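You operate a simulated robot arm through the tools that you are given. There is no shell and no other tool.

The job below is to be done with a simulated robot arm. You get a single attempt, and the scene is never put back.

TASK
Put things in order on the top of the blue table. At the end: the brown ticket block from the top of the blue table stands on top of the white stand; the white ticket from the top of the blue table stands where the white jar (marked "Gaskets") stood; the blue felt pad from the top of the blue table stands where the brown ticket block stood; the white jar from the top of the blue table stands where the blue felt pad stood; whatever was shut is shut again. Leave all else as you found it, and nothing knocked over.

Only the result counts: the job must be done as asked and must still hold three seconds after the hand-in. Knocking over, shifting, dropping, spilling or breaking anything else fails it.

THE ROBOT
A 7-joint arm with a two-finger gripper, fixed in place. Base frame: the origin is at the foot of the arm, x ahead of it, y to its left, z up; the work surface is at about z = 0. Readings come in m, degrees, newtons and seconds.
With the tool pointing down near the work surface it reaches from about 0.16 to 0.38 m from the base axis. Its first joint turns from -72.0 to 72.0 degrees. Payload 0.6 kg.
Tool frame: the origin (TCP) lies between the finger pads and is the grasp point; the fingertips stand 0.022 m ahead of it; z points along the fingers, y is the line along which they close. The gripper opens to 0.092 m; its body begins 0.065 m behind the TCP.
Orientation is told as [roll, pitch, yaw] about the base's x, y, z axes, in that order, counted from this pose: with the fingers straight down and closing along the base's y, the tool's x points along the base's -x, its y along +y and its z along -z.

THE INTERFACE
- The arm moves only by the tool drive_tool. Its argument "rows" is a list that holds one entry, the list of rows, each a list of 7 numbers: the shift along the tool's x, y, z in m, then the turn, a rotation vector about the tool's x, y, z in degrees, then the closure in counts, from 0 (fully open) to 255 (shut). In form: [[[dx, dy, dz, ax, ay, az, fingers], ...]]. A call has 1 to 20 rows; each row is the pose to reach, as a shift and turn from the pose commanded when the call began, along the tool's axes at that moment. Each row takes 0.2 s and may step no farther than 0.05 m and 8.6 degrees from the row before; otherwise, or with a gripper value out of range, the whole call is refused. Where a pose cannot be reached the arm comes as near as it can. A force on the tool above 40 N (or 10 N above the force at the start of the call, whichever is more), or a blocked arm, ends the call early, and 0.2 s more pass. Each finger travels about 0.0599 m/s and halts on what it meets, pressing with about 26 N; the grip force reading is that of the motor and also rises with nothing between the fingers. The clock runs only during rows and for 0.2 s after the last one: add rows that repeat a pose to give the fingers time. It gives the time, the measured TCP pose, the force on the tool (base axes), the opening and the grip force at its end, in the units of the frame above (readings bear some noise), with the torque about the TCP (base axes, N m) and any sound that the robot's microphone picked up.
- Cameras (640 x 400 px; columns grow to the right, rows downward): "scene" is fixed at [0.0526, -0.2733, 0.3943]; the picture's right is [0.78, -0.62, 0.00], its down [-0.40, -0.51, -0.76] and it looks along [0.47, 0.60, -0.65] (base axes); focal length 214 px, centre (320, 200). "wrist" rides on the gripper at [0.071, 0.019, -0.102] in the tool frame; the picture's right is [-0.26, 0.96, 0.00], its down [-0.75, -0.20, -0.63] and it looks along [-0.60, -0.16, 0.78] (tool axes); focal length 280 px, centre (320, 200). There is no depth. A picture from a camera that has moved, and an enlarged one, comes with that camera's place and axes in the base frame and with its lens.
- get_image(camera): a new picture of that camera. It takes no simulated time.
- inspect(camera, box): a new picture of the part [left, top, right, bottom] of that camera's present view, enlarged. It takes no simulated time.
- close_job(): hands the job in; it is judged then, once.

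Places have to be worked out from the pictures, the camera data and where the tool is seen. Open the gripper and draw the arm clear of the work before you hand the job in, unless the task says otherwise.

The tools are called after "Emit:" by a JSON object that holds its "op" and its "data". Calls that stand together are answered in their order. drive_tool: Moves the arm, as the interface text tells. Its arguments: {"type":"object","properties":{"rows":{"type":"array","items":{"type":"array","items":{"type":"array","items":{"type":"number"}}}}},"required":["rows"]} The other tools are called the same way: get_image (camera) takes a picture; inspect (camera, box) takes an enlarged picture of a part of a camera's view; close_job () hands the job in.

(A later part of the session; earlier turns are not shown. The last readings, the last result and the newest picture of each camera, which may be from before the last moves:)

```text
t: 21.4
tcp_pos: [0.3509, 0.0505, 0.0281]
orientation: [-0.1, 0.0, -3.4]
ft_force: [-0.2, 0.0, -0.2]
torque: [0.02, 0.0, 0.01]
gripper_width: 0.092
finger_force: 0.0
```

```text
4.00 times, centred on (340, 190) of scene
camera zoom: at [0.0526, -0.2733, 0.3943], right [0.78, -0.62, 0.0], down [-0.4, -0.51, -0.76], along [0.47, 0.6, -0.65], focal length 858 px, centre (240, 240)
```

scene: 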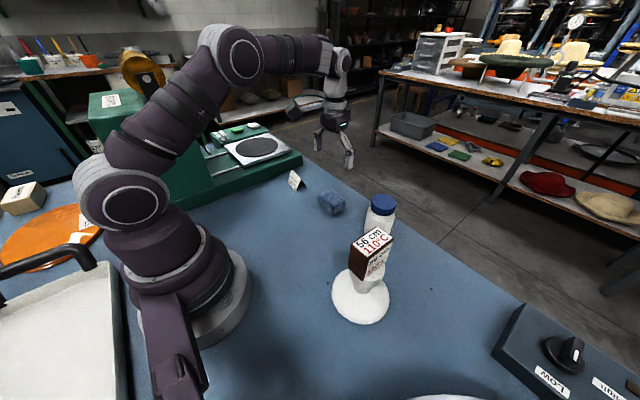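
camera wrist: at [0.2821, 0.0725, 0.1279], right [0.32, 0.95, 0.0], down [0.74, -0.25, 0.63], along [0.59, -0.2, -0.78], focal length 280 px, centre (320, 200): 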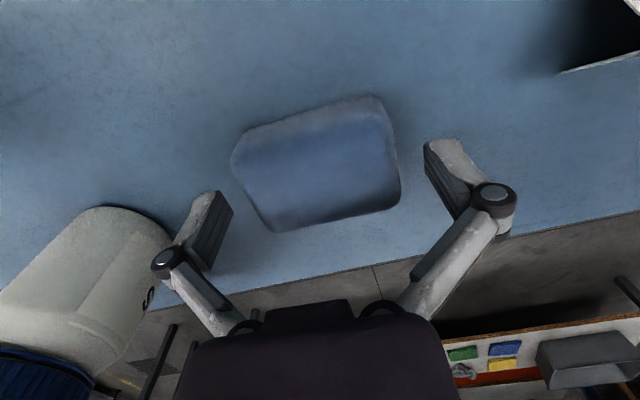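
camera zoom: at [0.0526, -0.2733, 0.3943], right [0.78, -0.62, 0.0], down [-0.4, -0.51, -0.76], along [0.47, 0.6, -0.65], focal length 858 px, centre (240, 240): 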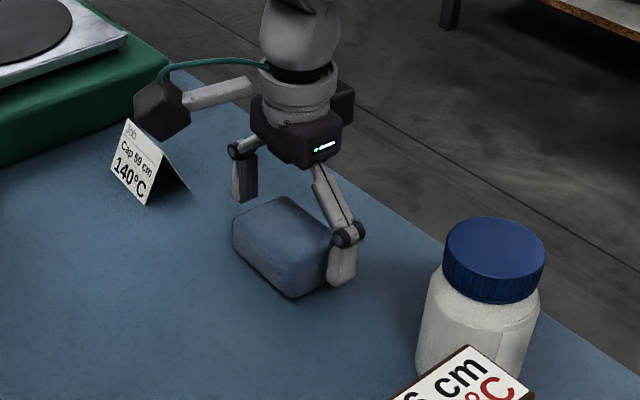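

Fingers straddle the pad. Closing on it.

Emit:
{"op": "drive_tool", "data": {"rows": [[[0, 0, 0, 0, 0, 0, 40], [0, 0, 0, 0, 0, 0, 60], [0, 0, 0, 0, 0, 0, 80], [0, 0, 0, 0, 0, 0, 110], [0, 0, 0, 0, 0, 0, 160], [0, 0, 0, 0, 0, 0, 160]]]}}

Emit:
{"op": "get_image", "data": {"camera": "wrist"}}

```text
t: 22.8
tcp_pos: [0.3516, 0.049, 0.0272]
orientation: [0.0, -0.2, -3.3]
ft_force: [-0.5, 0.5, 11.7]
torque: [0.03, 0.02, 0.07]
gripper_width: 0.0694
finger_force: 25.7
```

```text
taken
camera wrist: at [0.2822, 0.0725, 0.1282], right [0.32, 0.95, 0.0], down [0.74, -0.25, 0.63], along [0.59, -0.2, -0.78], focal length 280 px, centre (320, 200)
```

wrist: 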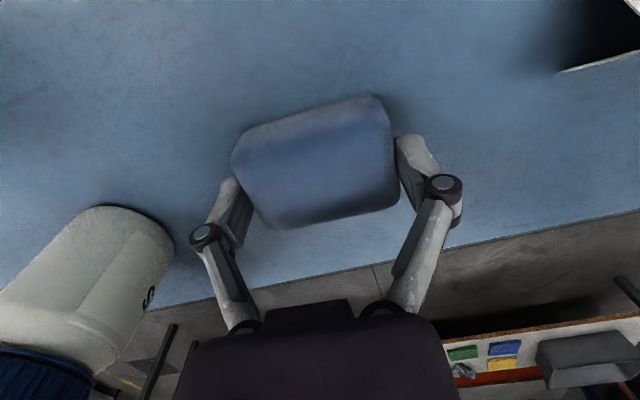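

Pad gripped (0.0694 m); its place is recorded as about (0.352, 0.049). Lifting it straight up.

Emit:
{"op": "drive_tool", "data": {"rows": [[[0, 0, -0.005, 0, 0, 0, 160], [0, 0, -0.03, 0, 0, 0, 160], [0, 0, -0.065, 0, 0, 0, 160], [0, 0, -0.1, 0, 0, 0, 160], [0, 0, -0.13, 0, 0, 0, 160], [0, 0, -0.13, 0, 0, 0, 160]]]}}

Emit:
{"op": "get_image", "data": {"camera": "wrist"}}

Emit:
{"op": "get_image", "data": {"camera": "scene"}}

```text
t: 24.2
tcp_pos: [0.3507, 0.0487, 0.1585]
orientation: [-0.1, 0.0, -3.4]
ft_force: [0.4, 0.0, 0.2]
torque: [0.04, 0.0, -0.03]
gripper_width: 0.0686
finger_force: 25.9
```

```text
taken
camera wrist: at [0.2806, 0.0725, 0.2579], right [0.32, 0.95, 0.0], down [0.74, -0.25, 0.63], along [0.59, -0.2, -0.78], focal length 280 px, centre (320, 200)
```

wrist: 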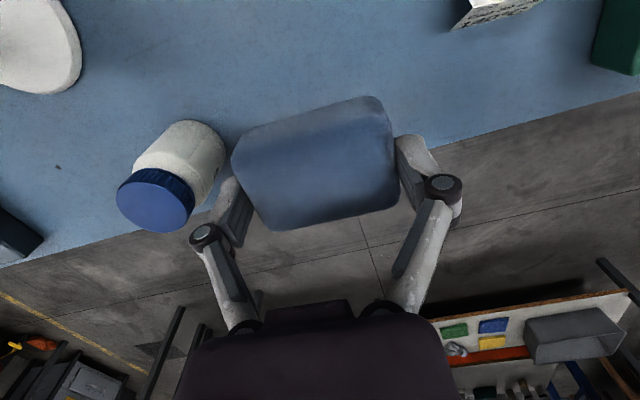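

```text
taken
```

scene: 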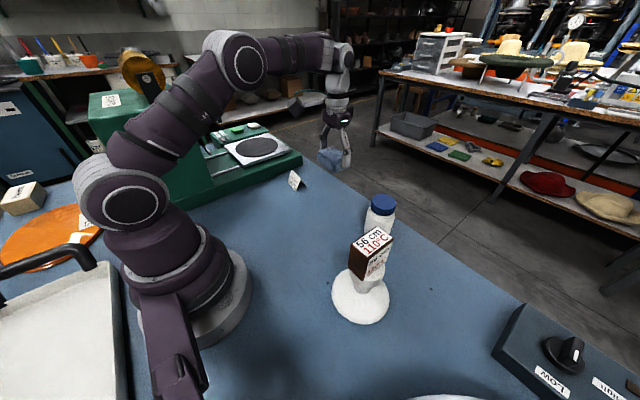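

Pad lifted cleanly. Moving it over the block's old place (0.212, 0.193) at height.

Emit:
{"op": "drive_tool", "data": {"rows": [[[0.0183, 0.0169, 0, 0, 0, 0, 160], [0.0367, 0.0338, 0, 0, 0, 0, 160], [0.055, 0.0507, 0, 0, 0, 0, 160], [0.0734, 0.0676, 0, 0, 0, 0, 160], [0.0917, 0.0845, 0, 0, 0, 0, 160], [0.11, 0.1014, 0, 0, 0, 0, 160], [0.1284, 0.1183, 0, 0, 0, 0, 160], [0.1467, 0.1352, 0, 0, 0, 0, 160], [0.1467, 0.1352, 0.03, 0, 0, 0, 160], [0.1467, 0.1352, 0.06, 0, 0, 0, 160], [0.1467, 0.1352, 0.075, 0, 0, 0, 160], [0.1467, 0.1352, 0.075, 0, 0, 0, 160]]]}}

Emit:
{"op": "get_image", "data": {"camera": "wrist"}}

Emit:
{"op": "inspect", "data": {"camera": "scene", "box": [190, 100, 350, 230]}}

```text
t: 26.8
tcp_pos: [0.2138, 0.1941, 0.0823]
orientation: [0.0, -0.1, -3.4]
ft_force: [0.0, -0.6, -0.3]
torque: [0.01, -0.02, 0.01]
gripper_width: 0.0687
finger_force: 26.2
```

```text
taken
camera wrist: at [0.1443, 0.217, 0.1822], right [0.32, 0.95, 0.0], down [0.74, -0.25, 0.62], along [0.59, -0.2, -0.78], focal length 280 px, centre (320, 200)
```

wrist: 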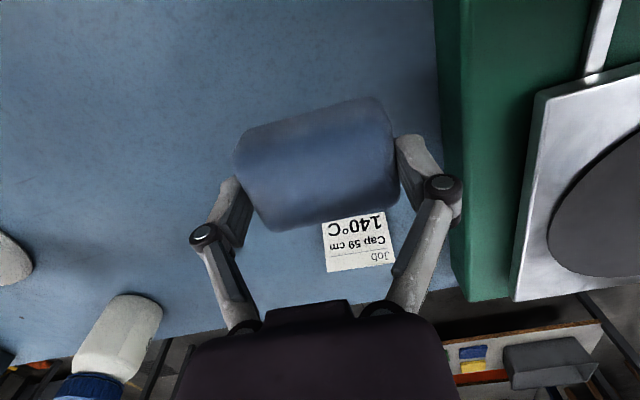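

```text
3.08 times, centred on (270, 165) of scene
camera zoom: at [0.0526, -0.2733, 0.3943], right [0.78, -0.62, 0.0], down [-0.4, -0.51, -0.76], along [0.47, 0.6, -0.65], focal length 660 px, centre (474, 308)
```

zoom: 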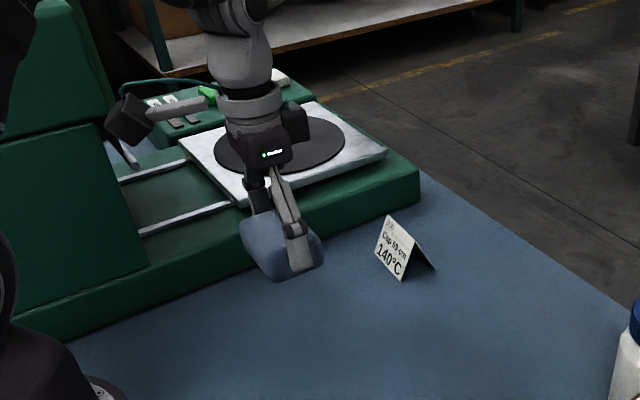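

Over the spot; the machine edge is at y of about 0.271, leaving about 25 mm clearance to the finger. I'll shift 2 mm and lower to the table.

Emit:
{"op": "drive_tool", "data": {"rows": [[[0.002, -0.0009, 0.015, 0, 0, 0, 160], [0.002, -0.0009, 0.03, 0, 0, 0, 160], [0.002, -0.0009, 0.042, 0, 0, 0, 160], [0.002, -0.0009, 0.049, 0, 0, 0, 160], [0.002, -0.0009, 0.051, 0, 0, 0, 160], [0.002, -0.0009, 0.051, 0, 0, 0, 160]]]}}

Emit:
{"op": "get_image", "data": {"camera": "wrist"}}

Emit:
{"op": "inspect", "data": {"camera": "scene", "box": [210, 130, 310, 220]}}

```text
t: 28.2
tcp_pos: [0.2114, 0.1937, 0.0318]
orientation: [-0.1, 0.0, -3.4]
ft_force: [-0.2, -0.8, -1.6]
torque: [-0.01, 0.03, -0.02]
gripper_width: 0.0691
finger_force: 25.6
```

```text
taken
camera wrist: at [0.1411, 0.2159, 0.1324], right [0.32, 0.95, 0.0], down [0.74, -0.25, 0.63], along [0.59, -0.2, -0.78], focal length 280 px, centre (320, 200)
```

wrist: 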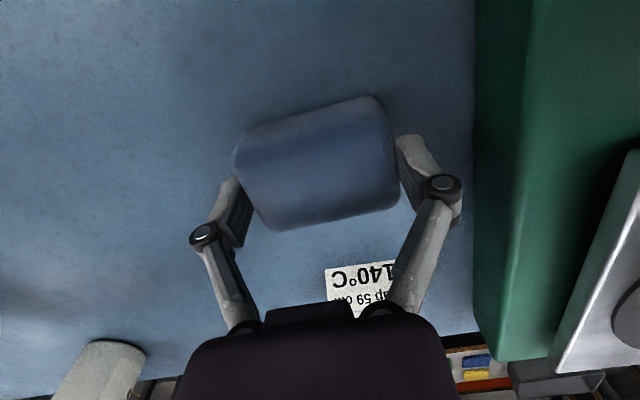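

```text
4.44 times, centred on (260, 175) of scene
camera zoom: at [0.0526, -0.2733, 0.3943], right [0.78, -0.62, 0.0], down [-0.4, -0.51, -0.76], along [0.47, 0.6, -0.65], focal length 953 px, centre (587, 311)
```

zoom: 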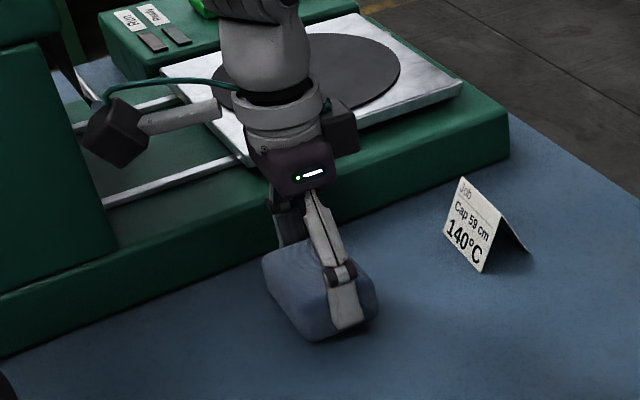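

4 mm remains to the grasp height. Lowering 3.5 mm, then opening partially.

Emit:
{"op": "drive_tool", "data": {"rows": [[[0, 0, 0.002, 0, 0, 0, 160], [0, 0, 0.0035, 0, 0, 0, 160], [0, 0, 0.0035, 0, 0, 0, 160]]]}}

Emit:
{"op": "inspect", "data": {"camera": "scene", "box": [210, 130, 310, 220]}}

```text
t: 29.0
tcp_pos: [0.21, 0.1936, 0.0288]
orientation: [0.0, 0.0, -3.4]
ft_force: [0.4, -0.6, -0.9]
torque: [0.0, 0.03, 0.03]
gripper_width: 0.0691
finger_force: 25.5
```

```text
4.44 times, centred on (260, 175) of scene
camera zoom: at [0.0526, -0.2733, 0.3943], right [0.78, -0.62, 0.0], down [-0.4, -0.51, -0.76], along [0.47, 0.6, -0.65], focal length 953 px, centre (587, 311)
```

zoom: 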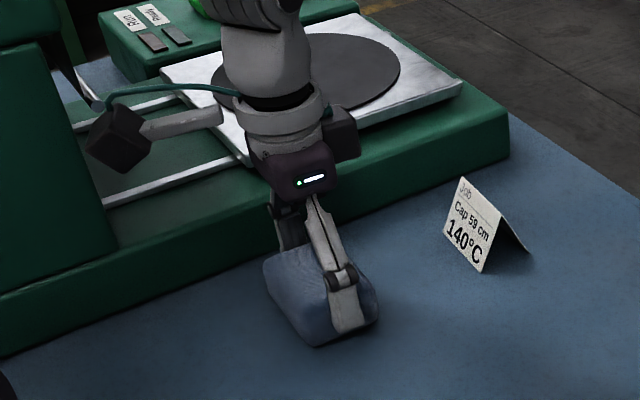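

Emit:
{"op": "drive_tool", "data": {"rows": [[[0, 0, 0.0008, 0, 0, 0, 160], [0, 0, 0.0015, 0, 0, 0, 160], [0, 0, 0.0015, 0, 0, 0, 160]]]}}

```text
t: 29.8
tcp_pos: [0.2118, 0.1938, 0.0269]
orientation: [0.1, -0.1, -3.4]
ft_force: [-1.7, -2.0, 23.0]
torque: [-0.12, 0.05, 0.01]
gripper_width: 0.0692
finger_force: 25.9
```

Contact at 23 N, so the pad is on the table. I'll back off 1 mm and open partially to about 0.087 m.

Emit:
{"op": "drive_tool", "data": {"rows": [[[0, 0, -0.001, 0, 0, 0, 160], [0, 0, -0.001, 0, 0, 0, 160], [0, 0, -0.001, 0, 0, 0, 55], [0, 0, -0.001, 0, 0, 0, 40], [0, 0, -0.001, 0, 0, 0, 20], [0, 0, -0.001, 0, 0, 0, 12], [0, 0, -0.001, 0, 0, 0, 12]]]}}

Emit:
{"op": "get_image", "data": {"camera": "wrist"}}

Emit:
{"op": "inspect", "data": {"camera": "scene", "box": [210, 130, 310, 220]}}

```text
t: 31.4
tcp_pos: [0.2106, 0.1941, 0.0274]
orientation: [0.1, 0.0, -3.4]
ft_force: [0.5, -0.3, -0.9]
torque: [0.01, 0.0, -0.02]
gripper_width: 0.0878
finger_force: 0.1
```

```text
taken
camera wrist: at [0.1413, 0.2163, 0.1277], right [0.32, 0.95, 0.0], down [0.74, -0.25, 0.62], along [0.59, -0.2, -0.78], focal length 280 px, centre (320, 200)
```

wrist: 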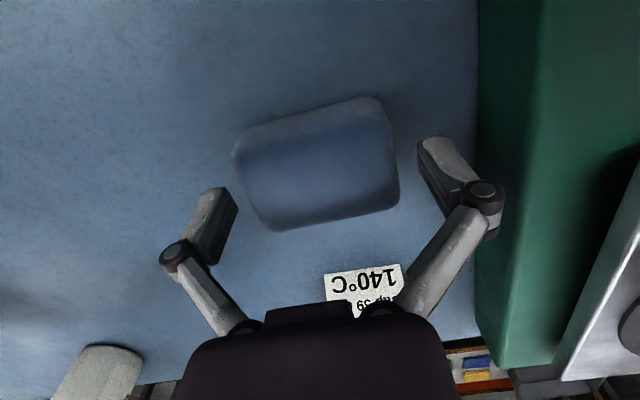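

```text
4.44 times, centred on (260, 175) of scene
camera zoom: at [0.0526, -0.2733, 0.3943], right [0.78, -0.62, 0.0], down [-0.4, -0.51, -0.76], along [0.47, 0.6, -0.65], focal length 953 px, centre (587, 311)
```

zoom: 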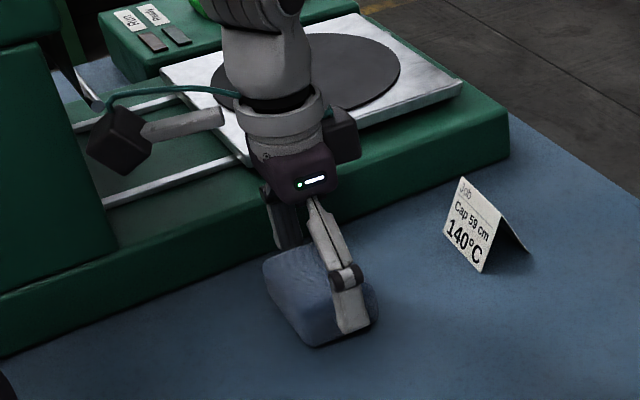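

Pad released in place. Retracting straight up, then travelling to a viewing pose near the jar.

Emit:
{"op": "drive_tool", "data": {"rows": [[[0, 0, -0.015, 0, 0, 0, 12], [0, 0, -0.04, 0, 0, 0, 12], [0, 0, -0.08, 0, 0, 0, 0], [0, 0, -0.12, 0, 0, 0, 0], [0, 0, -0.15, 0, 0, 0, 0], [-0.0173, -0.0303, -0.15, 0, 0, 0, 0], [-0.0345, -0.0605, -0.15, 0, 0, 0, 0], [-0.0518, -0.0908, -0.15, 0, 0, 0, 0], [-0.0691, -0.121, -0.15, 0, 0, -1, 0], [-0.0863, -0.1513, -0.15, 0, 0, -2, 0], [-0.1036, -0.1815, -0.15, 0, 0, -3.4, 0], [-0.1209, -0.2118, -0.15, 0, 0, -3.4, 0], [-0.1381, -0.242, -0.15, 0, 0, -3.4, 0], [-0.1554, -0.2723, -0.15, 0, 0, -3.4, 0], [-0.1554, -0.2723, -0.15, 0, 0, -3.4, 0]]]}}

Emit:
{"op": "get_image", "data": {"camera": "wrist"}}

Emit:
{"op": "get_image", "data": {"camera": "scene"}}

```text
t: 34.6
tcp_pos: [0.3492, -0.086, 0.1791]
orientation: [-0.1, 0.0, 0.0]
ft_force: [0.1, 0.0, 0.0]
torque: [-0.03, -0.03, -0.01]
gripper_width: 0.0917
finger_force: 0.1
```

```text
taken
camera wrist: at [0.2793, -0.0686, 0.2794], right [0.26, 0.96, 0.0], down [0.75, -0.21, 0.62], along [0.6, -0.16, -0.78], focal length 280 px, centre (320, 200)
```

wrist: 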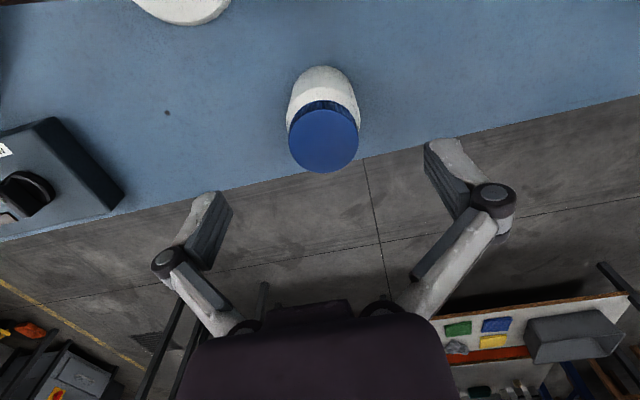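

```text
taken
```

scene: 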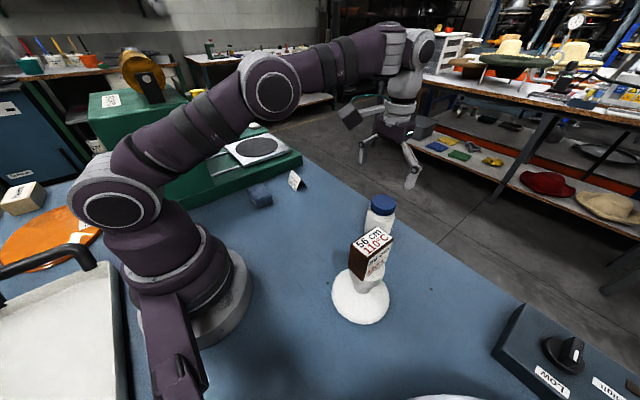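

Emit:
{"op": "inspect", "data": {"camera": "wrist", "box": [260, 50, 390, 190]}}

```text
2.86 times, centred on (325, 120) of wrist
camera zoom: at [0.2793, -0.0686, 0.2794], right [0.26, 0.96, 0.0], down [0.75, -0.21, 0.62], along [0.6, -0.16, -0.78], focal length 801 px, centre (306, 429)
```

zoom: 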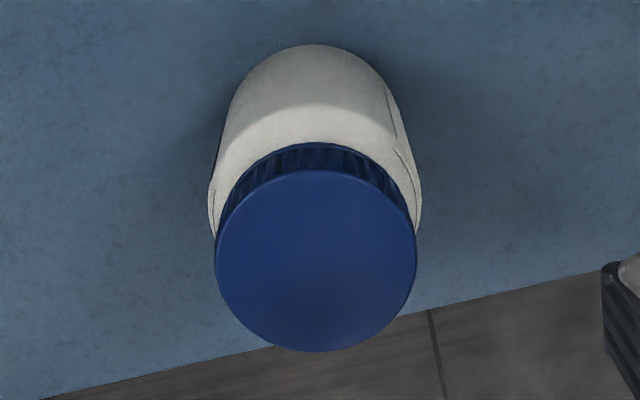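

Jar centre is about (0.369, -0.0905), with body diameter around 0.058 m and lid top at about z 0.097. I'll shift over it and descend to just above the lid.

Emit:
{"op": "drive_tool", "data": {"rows": [[[-0.009, -0.0015, 0.01, 0, 0, 0, 0], [-0.018, -0.003, 0.025, 0, 0, 0, 0], [-0.018, -0.003, 0.045, 0, 0, 0, 0], [-0.018, -0.003, 0.045, 0, 0, 0, 0]]]}}

Emit:
{"op": "get_image", "data": {"camera": "wrist"}}

Emit:
{"op": "inspect", "data": {"camera": "scene", "box": [320, 110, 480, 260]}}

```text
t: 35.6
tcp_pos: [0.3653, -0.0913, 0.1332]
orientation: [0.1, 0.0, 0.0]
ft_force: [-0.3, 0.6, -0.5]
torque: [-0.01, -0.02, 0.0]
gripper_width: 0.0919
finger_force: 0.0
out of reach, approached as far as the arm can: row 2
```

```text
taken
camera wrist: at [0.2953, -0.0726, 0.2343], right [0.26, 0.96, 0.0], down [0.75, -0.2, 0.62], along [0.6, -0.16, -0.78], focal length 280 px, centre (320, 200)
```

wrist: 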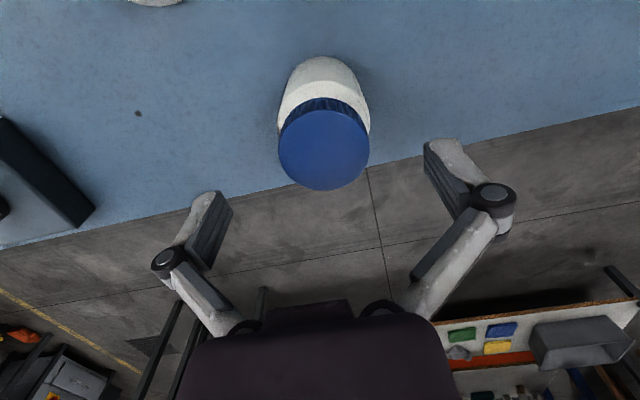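

```text
2.67 times, centred on (400, 185) of scene
camera zoom: at [0.0526, -0.2733, 0.3943], right [0.78, -0.62, 0.0], down [-0.4, -0.51, -0.76], along [0.47, 0.6, -0.65], focal length 572 px, centre (107, 240)
```

zoom: 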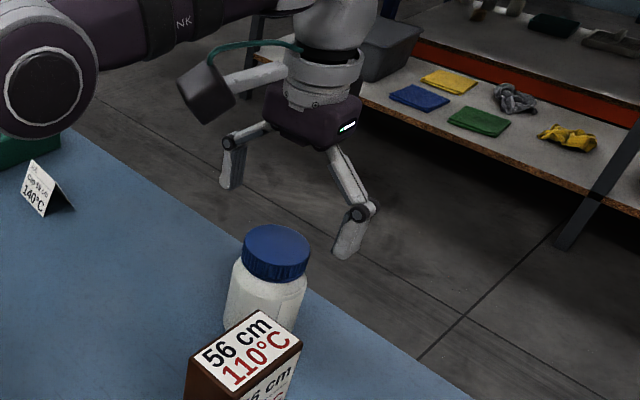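

Centred to within 2 mm of the jar. Descending around it to z of about 0.048 (gripper body stays above the lid).

Emit:
{"op": "drive_tool", "data": {"rows": [[[-0.001, 0.001, 0.015, 0, 0, 0, 0], [-0.002, 0.0012, 0.03, 0, 0, 0, 0], [-0.002, 0.0012, 0.05, 0, 0, 0, 0], [-0.002, 0.0012, 0.05, 0, 0, 0, 0]]]}}

Emit:
{"op": "get_image", "data": {"camera": "wrist"}}

Emit:
{"op": "inspect", "data": {"camera": "scene", "box": [320, 130, 460, 260]}}

```text
t: 36.6
tcp_pos: [0.3685, -0.0911, 0.084]
orientation: [-0.1, 0.0, 0.1]
ft_force: [0.7, 0.8, 0.2]
torque: [-0.03, -0.03, 0.0]
gripper_width: 0.0921
finger_force: 0.0
```

```text
taken
camera wrist: at [0.2985, -0.0716, 0.1845], right [0.26, 0.96, 0.0], down [0.75, -0.2, 0.63], along [0.6, -0.16, -0.78], focal length 280 px, centre (320, 200)
```

wrist: 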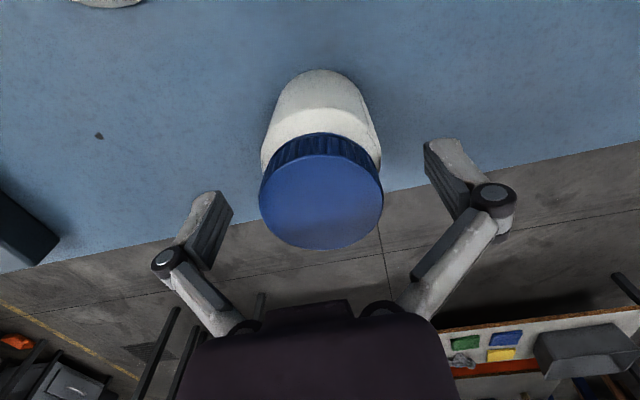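

```text
3.08 times, centred on (390, 195) of scene
camera zoom: at [0.0526, -0.2733, 0.3943], right [0.78, -0.62, 0.0], down [-0.4, -0.51, -0.76], along [0.47, 0.6, -0.65], focal length 660 px, centre (105, 215)
```

zoom: 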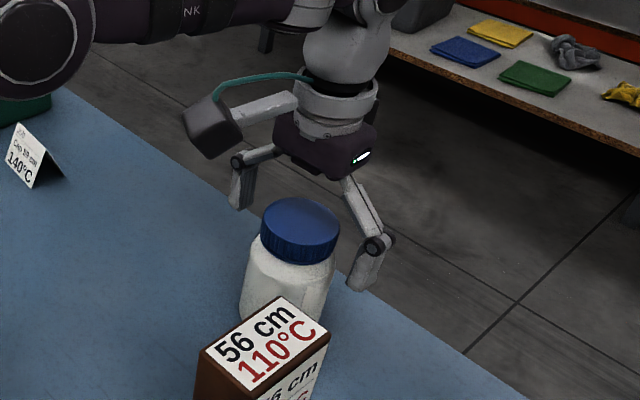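

Emit:
{"op": "drive_tool", "data": {"rows": [[[0.001, 0.0005, 0.012, 0, 0, 0, 0], [0.001, 0.0005, 0.024, 0, 0, 0, 0], [0.001, 0.0005, 0.035, 0, 0, 0, 0], [0.001, 0.0005, 0.035, 0, 0, 0, 0]]]}}

Emit:
{"op": "get_image", "data": {"camera": "wrist"}}

Emit:
{"op": "inspect", "data": {"camera": "scene", "box": [320, 130, 460, 260]}}

```text
t: 37.6
tcp_pos: [0.3681, -0.0895, 0.0486]
orientation: [0.0, 0.1, -0.1]
ft_force: [-0.5, -0.5, -0.4]
torque: [0.03, -0.01, 0.01]
gripper_width: 0.0922
finger_force: 0.0
```

```text
taken
camera wrist: at [0.2976, -0.0712, 0.1485], right [0.26, 0.96, 0.0], down [0.75, -0.2, 0.62], along [0.6, -0.16, -0.78], focal length 280 px, centre (320, 200)
```

wrist: 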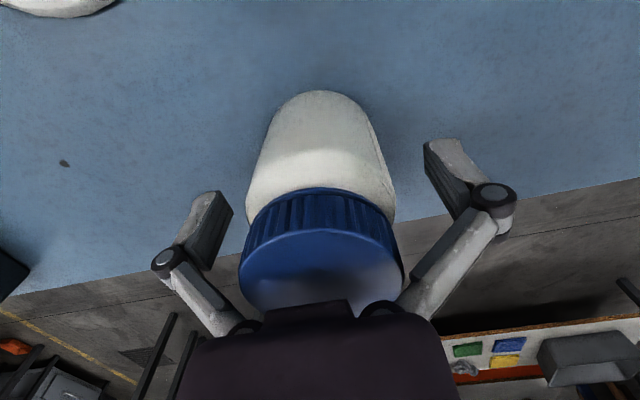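

```text
3.08 times, centred on (390, 195) of scene
camera zoom: at [0.0526, -0.2733, 0.3943], right [0.78, -0.62, 0.0], down [-0.4, -0.51, -0.76], along [0.47, 0.6, -0.65], focal length 660 px, centre (105, 215)
```

zoom: 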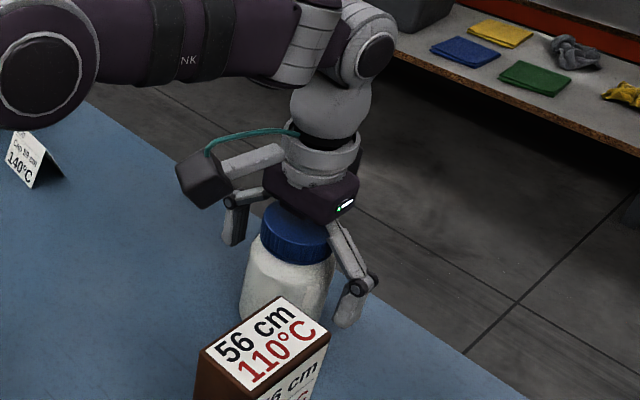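

No contact forces, and the jar sits between the fingers. Closing slowly.

Emit:
{"op": "drive_tool", "data": {"rows": [[[0, 0, 0, 0, 0, 0, 30], [0, 0, 0, 0, 0, 0, 60], [0, 0, 0, 0, 0, 0, 85], [0, 0, 0, 0, 0, 0, 110], [0, 0, 0, 0, 0, 0, 170], [0, 0, 0, 0, 0, 0, 200], [0, 0, 0, 0, 0, 0, 200]]]}}

Emit:
{"op": "get_image", "data": {"camera": "wrist"}}

Emit:
{"op": "inspect", "data": {"camera": "scene", "box": [320, 130, 460, 260]}}

```text
t: 39.3
tcp_pos: [0.3669, -0.0893, 0.0502]
orientation: [0.0, -0.1, 0.0]
ft_force: [-6.7, 2.4, 18.7]
torque: [0.0, -0.01, 0.0]
gripper_width: 0.0709
finger_force: 26.1
stopped in row 7: the force on the tool passed its limit at 41 N (the readings are from after the stop); the commanded pose is now the measured one
```

```text
taken
camera wrist: at [0.298, -0.0712, 0.1499], right [0.26, 0.96, 0.0], down [0.75, -0.2, 0.63], along [0.61, -0.16, -0.78], focal length 280 px, centre (320, 200)
```

wrist: 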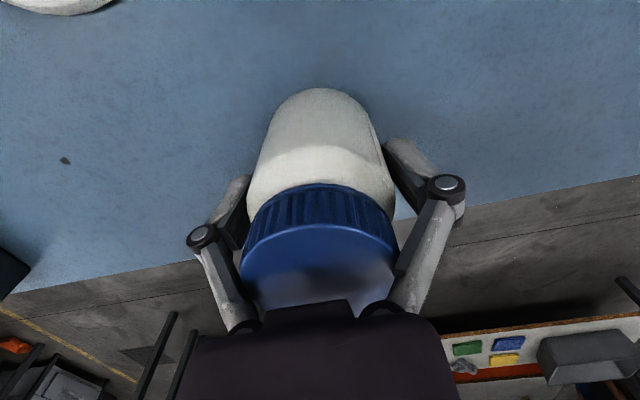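

```text
3.08 times, centred on (390, 195) of scene
camera zoom: at [0.0526, -0.2732, 0.3943], right [0.78, -0.62, 0.0], down [-0.4, -0.51, -0.76], along [0.47, 0.6, -0.65], focal length 660 px, centre (105, 215)
```

zoom: 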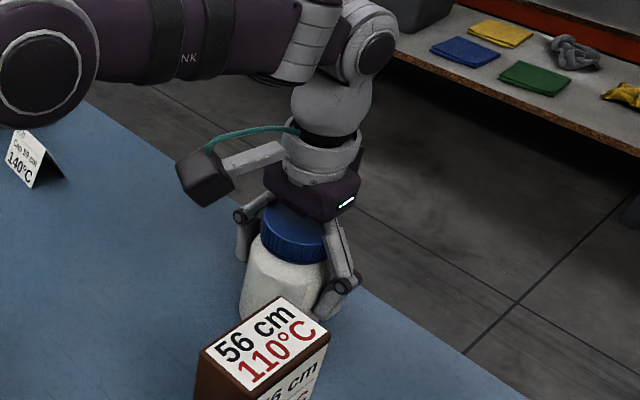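

The fingers stopped at 0.071 m (wider than the ~0.059 m body) with an upward force, so the linkage is touching the lid rather than the pads touching the body. I'll open again and recheck the jar before gripping higher.

Emit:
{"op": "drive_tool", "data": {"rows": [[[0, 0, 0, 0, 0, 0, 40], [0, 0, 0, 0, 0, 0, 0], [0, 0, 0, 0, 0, 0, 0], [0, 0, 0, 0, 0, 0, 0]]]}}

Emit:
{"op": "get_image", "data": {"camera": "wrist"}}

Emit:
{"op": "inspect", "data": {"camera": "scene", "box": [320, 130, 460, 260]}}

```text
t: 40.3
tcp_pos: [0.3688, -0.0897, 0.0492]
orientation: [0.0, -0.1, 0.1]
ft_force: [0.8, 0.1, -0.2]
torque: [0.02, 0.0, -0.01]
gripper_width: 0.0921
finger_force: 0.0
```

```text
taken
camera wrist: at [0.2979, -0.0712, 0.1492], right [0.26, 0.96, 0.0], down [0.75, -0.2, 0.63], along [0.6, -0.16, -0.78], focal length 280 px, centre (320, 200)
```

wrist: 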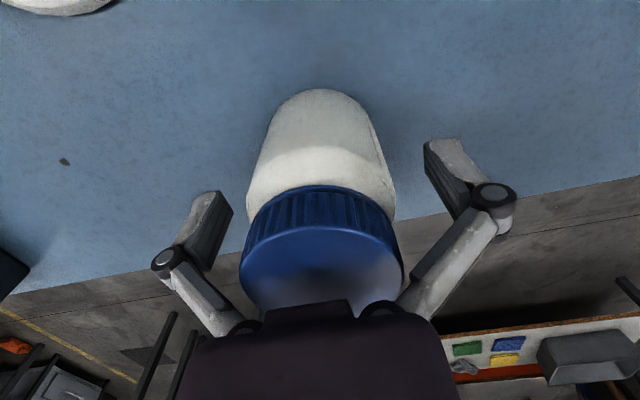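

```text
3.08 times, centred on (390, 195) of scene
camera zoom: at [0.0526, -0.2733, 0.3943], right [0.78, -0.62, 0.0], down [-0.4, -0.51, -0.76], along [0.47, 0.6, -0.65], focal length 660 px, centre (105, 215)
```

zoom: 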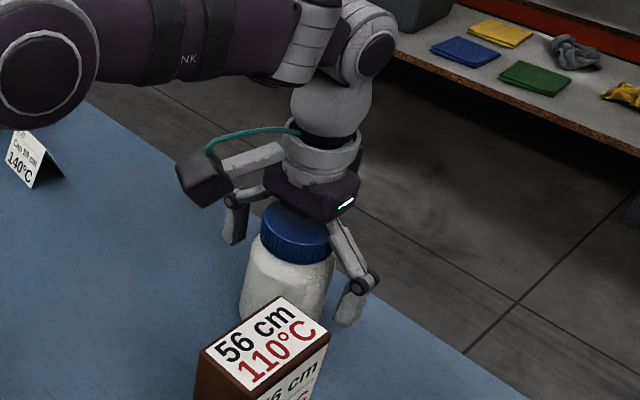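

Jar unmoved. I'll raise the TCP by 24.5 mm so the linkage clears the lid and the pads meet the upper body, then close slowly.

Emit:
{"op": "drive_tool", "data": {"rows": [[[0, 0, -0.012, 0, 0, 0, 0], [0, 0, -0.0245, 0, 0, 0, 0], [0, 0, -0.0245, 0, 0, 0, 0]]]}}

Emit:
{"op": "get_image", "data": {"camera": "wrist"}}

```text
t: 41.1
tcp_pos: [0.3672, -0.0893, 0.0737]
orientation: [0.1, -0.2, 0.0]
ft_force: [-0.1, -0.9, -0.5]
torque: [-0.02, 0.01, -0.01]
gripper_width: 0.0919
finger_force: 0.1
```

```text
taken
camera wrist: at [0.2974, -0.0701, 0.1738], right [0.26, 0.96, 0.0], down [0.75, -0.2, 0.63], along [0.6, -0.16, -0.78], focal length 280 px, centre (320, 200)
```

wrist: 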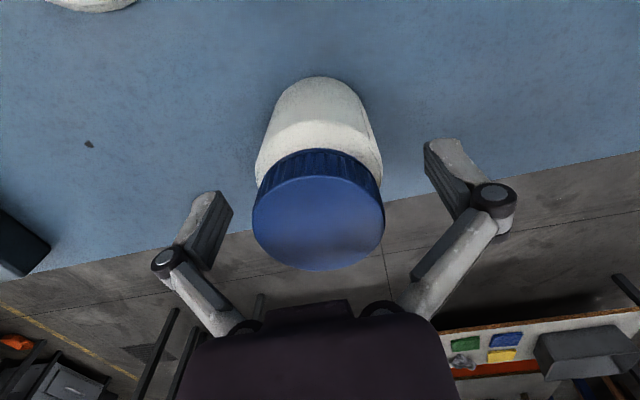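

Emit:
{"op": "drive_tool", "data": {"rows": [[[0, 0, 0, 0, 0, 0, 40], [0, 0, 0, 0, 0, 0, 65], [0, 0, 0, 0, 0, 0, 85], [0, 0, 0, 0, 0, 0, 100], [0, 0, 0, 0, 0, 0, 130], [0, 0, 0, 0, 0, 0, 160], [0, 0, 0, 0, 0, 0, 160]]]}}

Emit:
{"op": "get_image", "data": {"camera": "wrist"}}

Emit:
{"op": "inspect", "data": {"camera": "scene", "box": [320, 130, 460, 260]}}

```text
t: 42.7
tcp_pos: [0.3687, -0.0889, 0.0745]
orientation: [0.1, -0.3, 0.0]
ft_force: [-1.4, -1.8, 10.6]
torque: [-0.11, 0.12, -0.01]
gripper_width: 0.0591
finger_force: 26.5
```

```text
taken
camera wrist: at [0.2974, -0.0702, 0.1739], right [0.26, 0.96, 0.0], down [0.75, -0.2, 0.63], along [0.61, -0.16, -0.78], focal length 280 px, centre (320, 200)
```

wrist: 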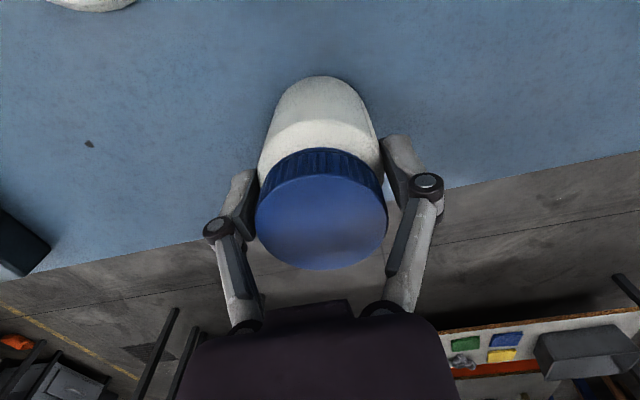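

```text
3.08 times, centred on (390, 195) of scene
camera zoom: at [0.0526, -0.2733, 0.3943], right [0.78, -0.62, 0.0], down [-0.4, -0.51, -0.76], along [0.47, 0.6, -0.65], focal length 660 px, centre (105, 215)
```

zoom: 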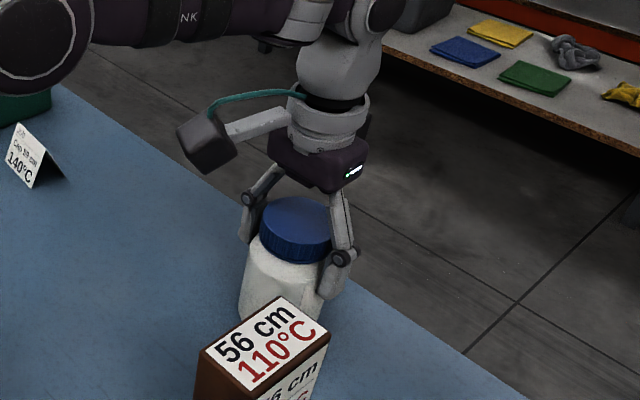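

Jar gripped at its true diameter (0.059 m); its place is about (0.3675, -0.0895). I'll lift it 4 cm, check that it holds, then move toward the pad's old place.

Emit:
{"op": "drive_tool", "data": {"rows": [[[0, 0, -0.005, 0, 0, 0, 160], [0, 0, -0.015, 0, 0, 0, 160], [0, 0, -0.03, 0, 0, 0, 160], [0.002, 0, -0.045, 0, 0, 0, 160], [0.002, 0, -0.045, 0, 0, 0, 160]]]}}

Emit:
{"op": "get_image", "data": {"camera": "wrist"}}

Emit:
{"op": "get_image", "data": {"camera": "scene"}}

```text
t: 43.9
tcp_pos: [0.3649, -0.0894, 0.1188]
orientation: [0.0, 0.0, 0.0]
ft_force: [0.4, -0.7, -2.6]
torque: [-0.02, -0.03, 0.02]
gripper_width: 0.0591
finger_force: 26.2
```

```text
taken
camera wrist: at [0.2949, -0.0705, 0.2179], right [0.26, 0.96, 0.0], down [0.75, -0.2, 0.63], along [0.6, -0.16, -0.78], focal length 280 px, centre (320, 200)
```

wrist: 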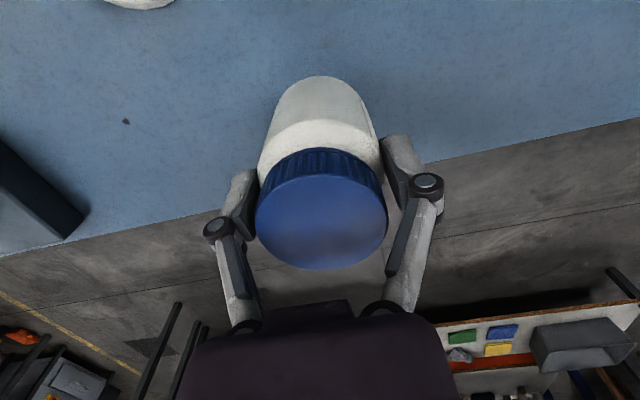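

```text
taken
```

scene: 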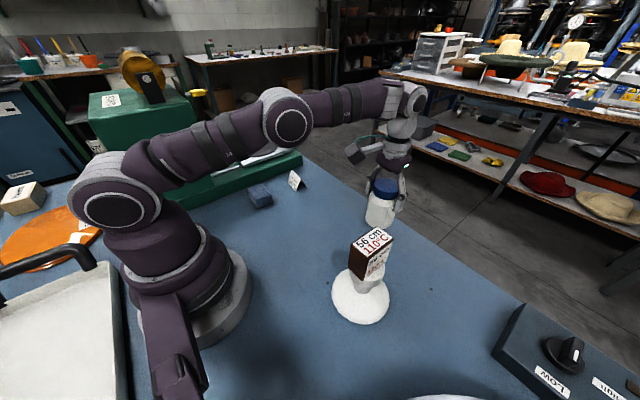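

The jar is held upright. Moving it to above (0.352, 0.049) and partly lowering.

Emit:
{"op": "drive_tool", "data": {"rows": [[[0.002, 0.0231, 0, 0, 0, 0, 160], [0.0042, 0.0463, 0, 0, 0, 0, 160], [0.0063, 0.0694, 0, 0, 0, 0, 160], [0.0083, 0.0925, 0, 0, 0, 0, 160], [0.0104, 0.1157, 0, 0, 0, 0, 160], [0.0125, 0.1388, 0, 0, 0, 0, 160], [0.0125, 0.1388, 0.015, 0, 0, 0, 160], [0.0125, 0.1388, 0.03, 0, 0, 0, 160], [0.0125, 0.1388, 0.03, 0, 0, 0, 160]]]}}

Emit:
{"op": "get_image", "data": {"camera": "wrist"}}

Emit:
{"op": "get_image", "data": {"camera": "scene"}}

```text
t: 45.9
tcp_pos: [0.3524, 0.0488, 0.0901]
orientation: [-0.1, -0.2, 0.0]
ft_force: [-0.1, -1.0, -1.1]
torque: [0.0, 0.0, 0.03]
gripper_width: 0.059
finger_force: 25.9
```

```text
taken
camera wrist: at [0.2822, 0.0679, 0.1895], right [0.26, 0.96, 0.0], down [0.75, -0.2, 0.63], along [0.6, -0.16, -0.78], focal length 280 px, centre (320, 200)
```

wrist: 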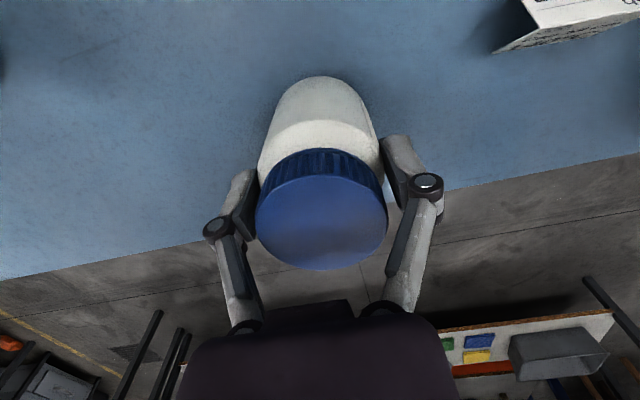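

```text
taken
```

scene: 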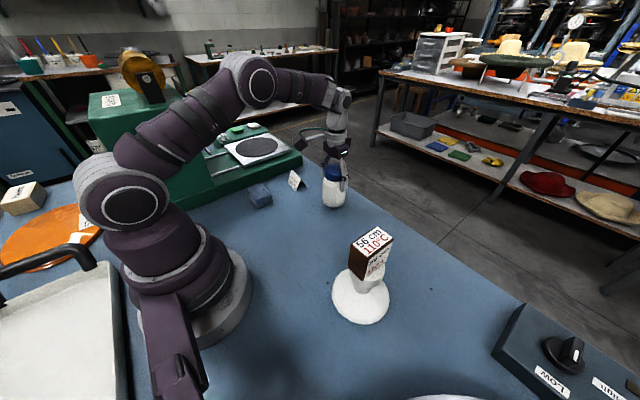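

Emit:
{"op": "drive_tool", "data": {"rows": [[[0, 0, 0.007, 0, 0, 0, 160], [0, 0, 0.012, 0, 0, 0, 160], [0, 0, 0.0135, 0, 0, 0, 160], [0, 0, 0.0135, 0, 0, 0, 160]]]}}

Emit:
{"op": "inspect", "data": {"camera": "scene", "box": [280, 120, 400, 230]}}

```text
t: 46.9
tcp_pos: [0.3545, 0.0491, 0.0758]
orientation: [-0.1, -0.1, 0.1]
ft_force: [0.0, -0.4, -2.3]
torque: [-0.03, 0.0, -0.01]
gripper_width: 0.059
finger_force: 26.0
```

```text
3.64 times, centred on (340, 175) of scene
camera zoom: at [0.0526, -0.2733, 0.3943], right [0.78, -0.62, 0.0], down [-0.4, -0.51, -0.76], along [0.47, 0.6, -0.65], focal length 780 px, centre (247, 291)
```

zoom: 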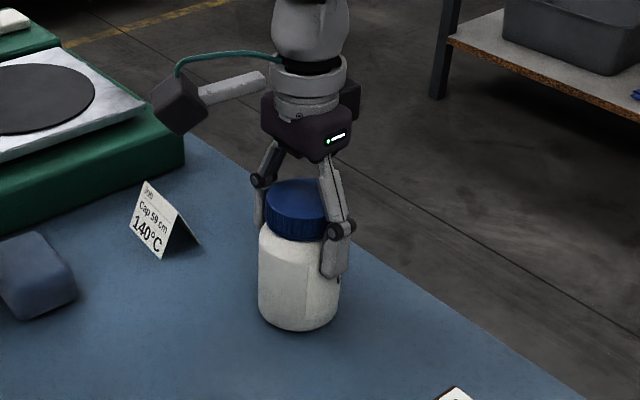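

Not yet in contact (force ~ -2 N, the jar's weight). Lowering in sub-millimetre steps until I feel the table.

Emit:
{"op": "drive_tool", "data": {"rows": [[[0, 0, 0.001, 0, 0, 0, 160], [0, 0, 0.0015, 0, 0, 0, 160], [0, 0, 0.0015, 0, 0, 0, 160]]]}}

```text
t: 47.7
tcp_pos: [0.3542, 0.0495, 0.0738]
orientation: [0.0, -0.2, 0.0]
ft_force: [-3.9, -2.9, 17.2]
torque: [-0.09, 0.1, -0.02]
gripper_width: 0.0592
finger_force: 25.4
```

Contact made (17 N). I'll back off 0.7 mm and open.

Emit:
{"op": "drive_tool", "data": {"rows": [[[0, 0, -0.0007, 0, 0, 0, 160], [0, 0, -0.0007, 0, 0, 0, 160], [0, 0, -0.0007, 0, 0, 0, 90], [0, 0, -0.0007, 0, 0, 0, 70], [0, 0, -0.0007, 0, 0, 0, 30], [0, 0, -0.0007, 0, 0, 0, 0], [0, 0, -0.0007, 0, 0, 0, 0]]]}}

Emit:
{"op": "get_image", "data": {"camera": "wrist"}}

Emit:
{"op": "inspect", "data": {"camera": "scene", "box": [280, 120, 400, 230]}}

```text
t: 49.3
tcp_pos: [0.3542, 0.0478, 0.0728]
orientation: [0.0, -0.1, 0.0]
ft_force: [-0.1, -1.1, 0.6]
torque: [0.0, 0.01, 0.01]
gripper_width: 0.092
finger_force: 0.2
```

```text
taken
camera wrist: at [0.2837, 0.0678, 0.174], right [0.26, 0.96, 0.0], down [0.75, -0.2, 0.63], along [0.6, -0.16, -0.78], focal length 280 px, centre (320, 200)
```

wrist: 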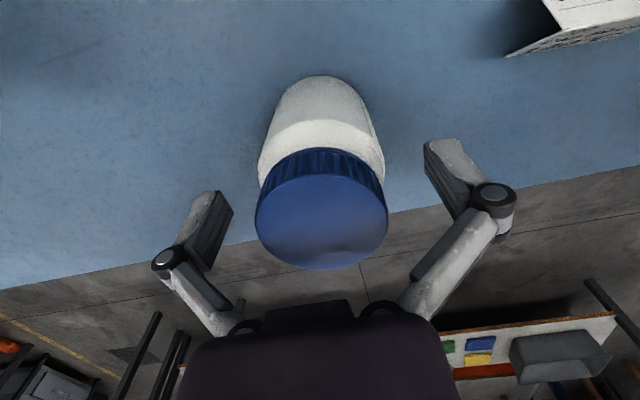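

```text
3.64 times, centred on (340, 175) of scene
camera zoom: at [0.0526, -0.2733, 0.3943], right [0.78, -0.62, 0.0], down [-0.4, -0.51, -0.76], along [0.47, 0.6, -0.65], focal length 780 px, centre (247, 291)
```

zoom: 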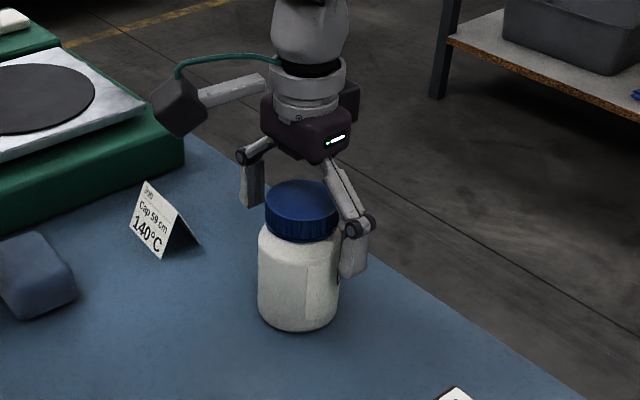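

The jar stands at the pad's old place. Retracting straight up and moving to a view pose above the ticket with yaw of about -5°.

Emit:
{"op": "drive_tool", "data": {"rows": [[[0, 0, -0.02, 0, 0, 0, 0], [0, 0, -0.05, 0, 0, 0, 0], [0, 0, -0.08, 0, 0, 0, 0], [0.005, 0, -0.1, 0, 0, 0, 0], [0.015, 0.03, -0.1, 0, 0, 1, 20], [0.025, 0.06, -0.1, 0, 0, 2, 40], [0.035, 0.09, -0.1, 0, 0, 3, 40], [0.045, 0.115, -0.1, 0, 0, 4, 40], [0.05, 0.141, -0.1, 0, 0, 5, 40], [0.05, 0.141, -0.1, 0, 0, 5, 40]]]}}

Emit:
{"op": "get_image", "data": {"camera": "wrist"}}

Emit:
{"op": "get_image", "data": {"camera": "scene"}}

```text
t: 51.5
tcp_pos: [0.3045, 0.1914, 0.1743]
orientation: [0.0, -0.1, -4.9]
ft_force: [-0.5, -0.1, 0.4]
torque: [-0.02, -0.01, 0.02]
gripper_width: 0.0776
finger_force: 0.1
```

```text
taken
camera wrist: at [0.2361, 0.2162, 0.2741], right [0.35, 0.94, 0.0], down [0.73, -0.27, 0.63], along [0.59, -0.22, -0.78], focal length 280 px, centre (320, 200)
```

wrist: 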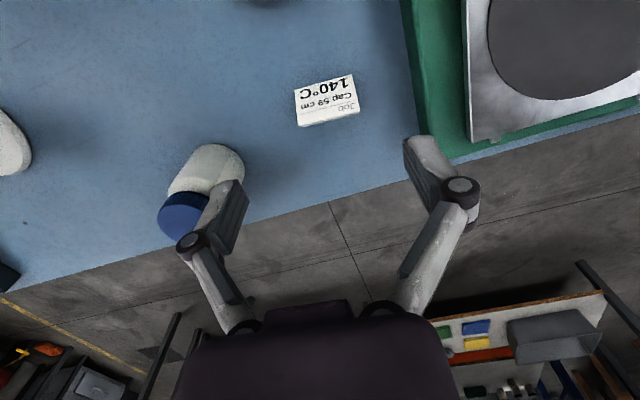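

```text
taken
```

scene: 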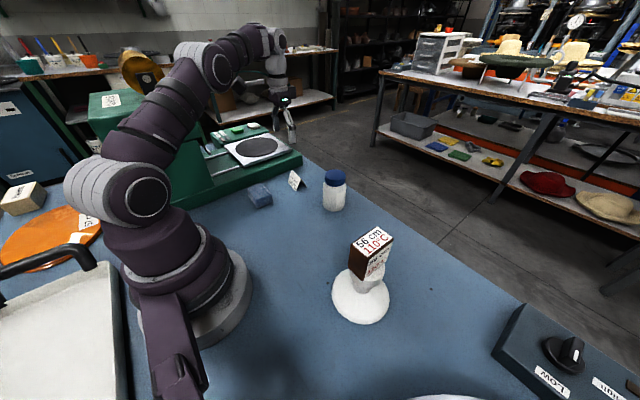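

Emit:
{"op": "inspect", "data": {"camera": "wrist", "box": [270, 60, 390, 140]}}

Emit:
{"op": "inspect", "data": {"camera": "scene", "box": [240, 150, 370, 230]}}

```text
5.00 times, centred on (330, 100) of wrist
camera zoom: at [0.2361, 0.2162, 0.2741], right [0.35, 0.94, 0.0], down [0.73, -0.27, 0.63], along [0.59, -0.22, -0.78], focal length 1402 px, centre (270, 700)
```

zoom: 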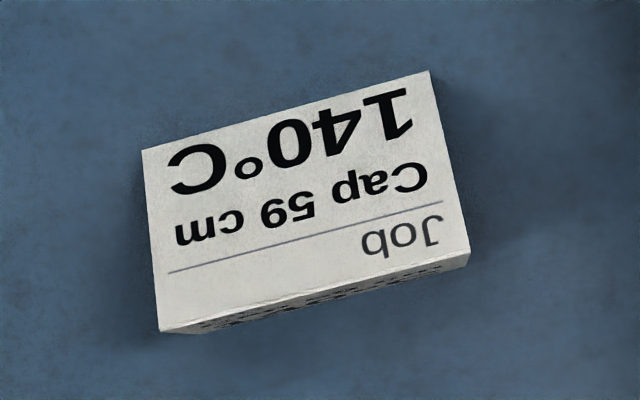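

```text
4.92 times, centred on (305, 190) of scene
camera zoom: at [0.0526, -0.2732, 0.3943], right [0.78, -0.62, 0.0], down [-0.4, -0.51, -0.76], along [0.47, 0.6, -0.65], focal length 1056 px, centre (394, 249)
```

zoom: 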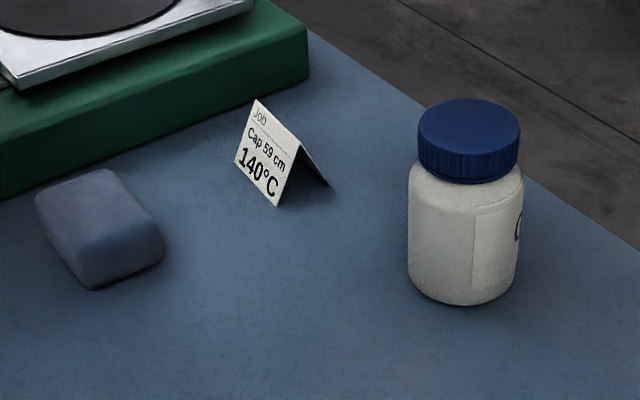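

The ticket is well aligned: apex line centred at tool (-0.025, 0), 0.055 m long. I'll descend to z of about 0.09, move forward 24 mm, and check.

Emit:
{"op": "drive_tool", "data": {"rows": [[[0, 0, 0.025, 0, 0, 0, 40], [0, 0, 0.05, 0, 0, 0, 40], [-0.008, 0.0002, 0.07, 0, 0, 0, 40], [-0.016, 0.0002, 0.085, 0, 0, 0, 40], [-0.024, 0.0002, 0.095, 0, 0, 0, 40], [-0.024, 0.0002, 0.095, 0, 0, 0, 40]]]}}

Emit:
{"op": "get_image", "data": {"camera": "wrist"}}

Emit:
{"op": "inspect", "data": {"camera": "scene", "box": [220, 110, 360, 220]}}

```text
t: 52.9
tcp_pos: [0.328, 0.1866, 0.0799]
orientation: [-0.1, -0.1, -5.0]
ft_force: [-0.6, -0.2, -0.3]
torque: [-0.03, -0.01, 0.02]
gripper_width: 0.0776
finger_force: 0.0
```

```text
taken
camera wrist: at [0.2599, 0.2109, 0.1806], right [0.35, 0.94, 0.0], down [0.73, -0.27, 0.63], along [0.59, -0.22, -0.78], focal length 280 px, centre (320, 200)
```

wrist: 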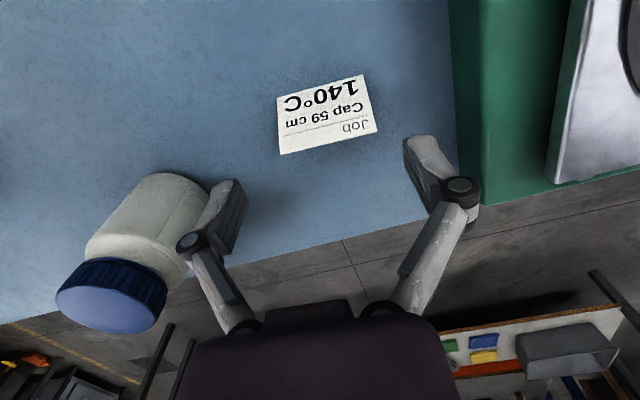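

```text
3.64 times, centred on (290, 165) of scene
camera zoom: at [0.0526, -0.2733, 0.3943], right [0.78, -0.62, 0.0], down [-0.4, -0.51, -0.76], along [0.47, 0.6, -0.65], focal length 780 px, centre (429, 327)
```

zoom: 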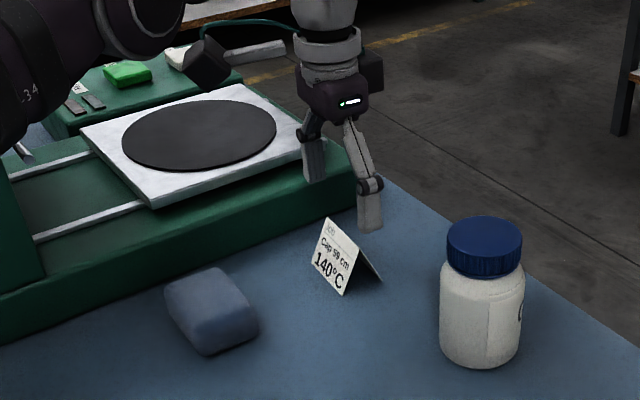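

Emit:
{"op": "inspect", "data": {"camera": "wrist", "box": [260, 60, 400, 170]}}

```text
3.64 times, centred on (330, 115) of wrist
camera zoom: at [0.2599, 0.2109, 0.1806], right [0.35, 0.94, 0.0], down [0.73, -0.27, 0.63], along [0.59, -0.22, -0.78], focal length 1020 px, centre (284, 509)
```

zoom: 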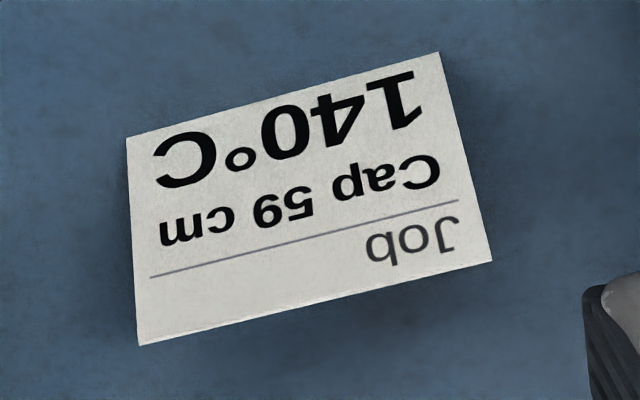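

Ticket centre is +3.6 mm along tool y. I'll correct that and descend to z of about 0.03.

Emit:
{"op": "drive_tool", "data": {"rows": [[[-0.001, 0.0036, 0, 0, 0, 0, 40], [-0.001, 0.0036, 0.015, 0, 0, 0, 40], [-0.001, 0.0036, 0.025, 0, 0, 0, 40], [-0.001, 0.0036, 0.025, 0, 0, 0, 40]]]}}

Emit:
{"op": "get_image", "data": {"camera": "wrist"}}

Emit:
{"op": "inspect", "data": {"camera": "scene", "box": [240, 130, 340, 220]}}

```text
t: 53.9
tcp_pos: [0.328, 0.1896, 0.0551]
orientation: [0.0, -0.2, -4.9]
ft_force: [-0.1, -0.4, 0.0]
torque: [0.0, -0.01, 0.03]
gripper_width: 0.0775
finger_force: 0.0
```

```text
taken
camera wrist: at [0.2604, 0.2153, 0.1544], right [0.35, 0.94, 0.0], down [0.73, -0.27, 0.63], along [0.59, -0.22, -0.78], focal length 280 px, centre (320, 200)
```

wrist: 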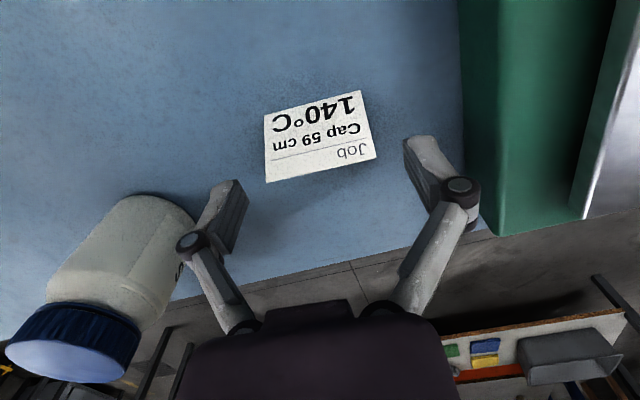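

```text
4.44 times, centred on (290, 175) of scene
camera zoom: at [0.0526, -0.2733, 0.3943], right [0.78, -0.62, 0.0], down [-0.4, -0.51, -0.76], along [0.47, 0.6, -0.65], focal length 953 px, centre (453, 311)
```

zoom: 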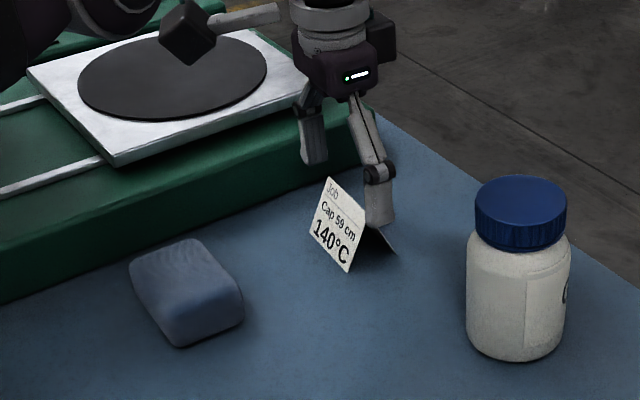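

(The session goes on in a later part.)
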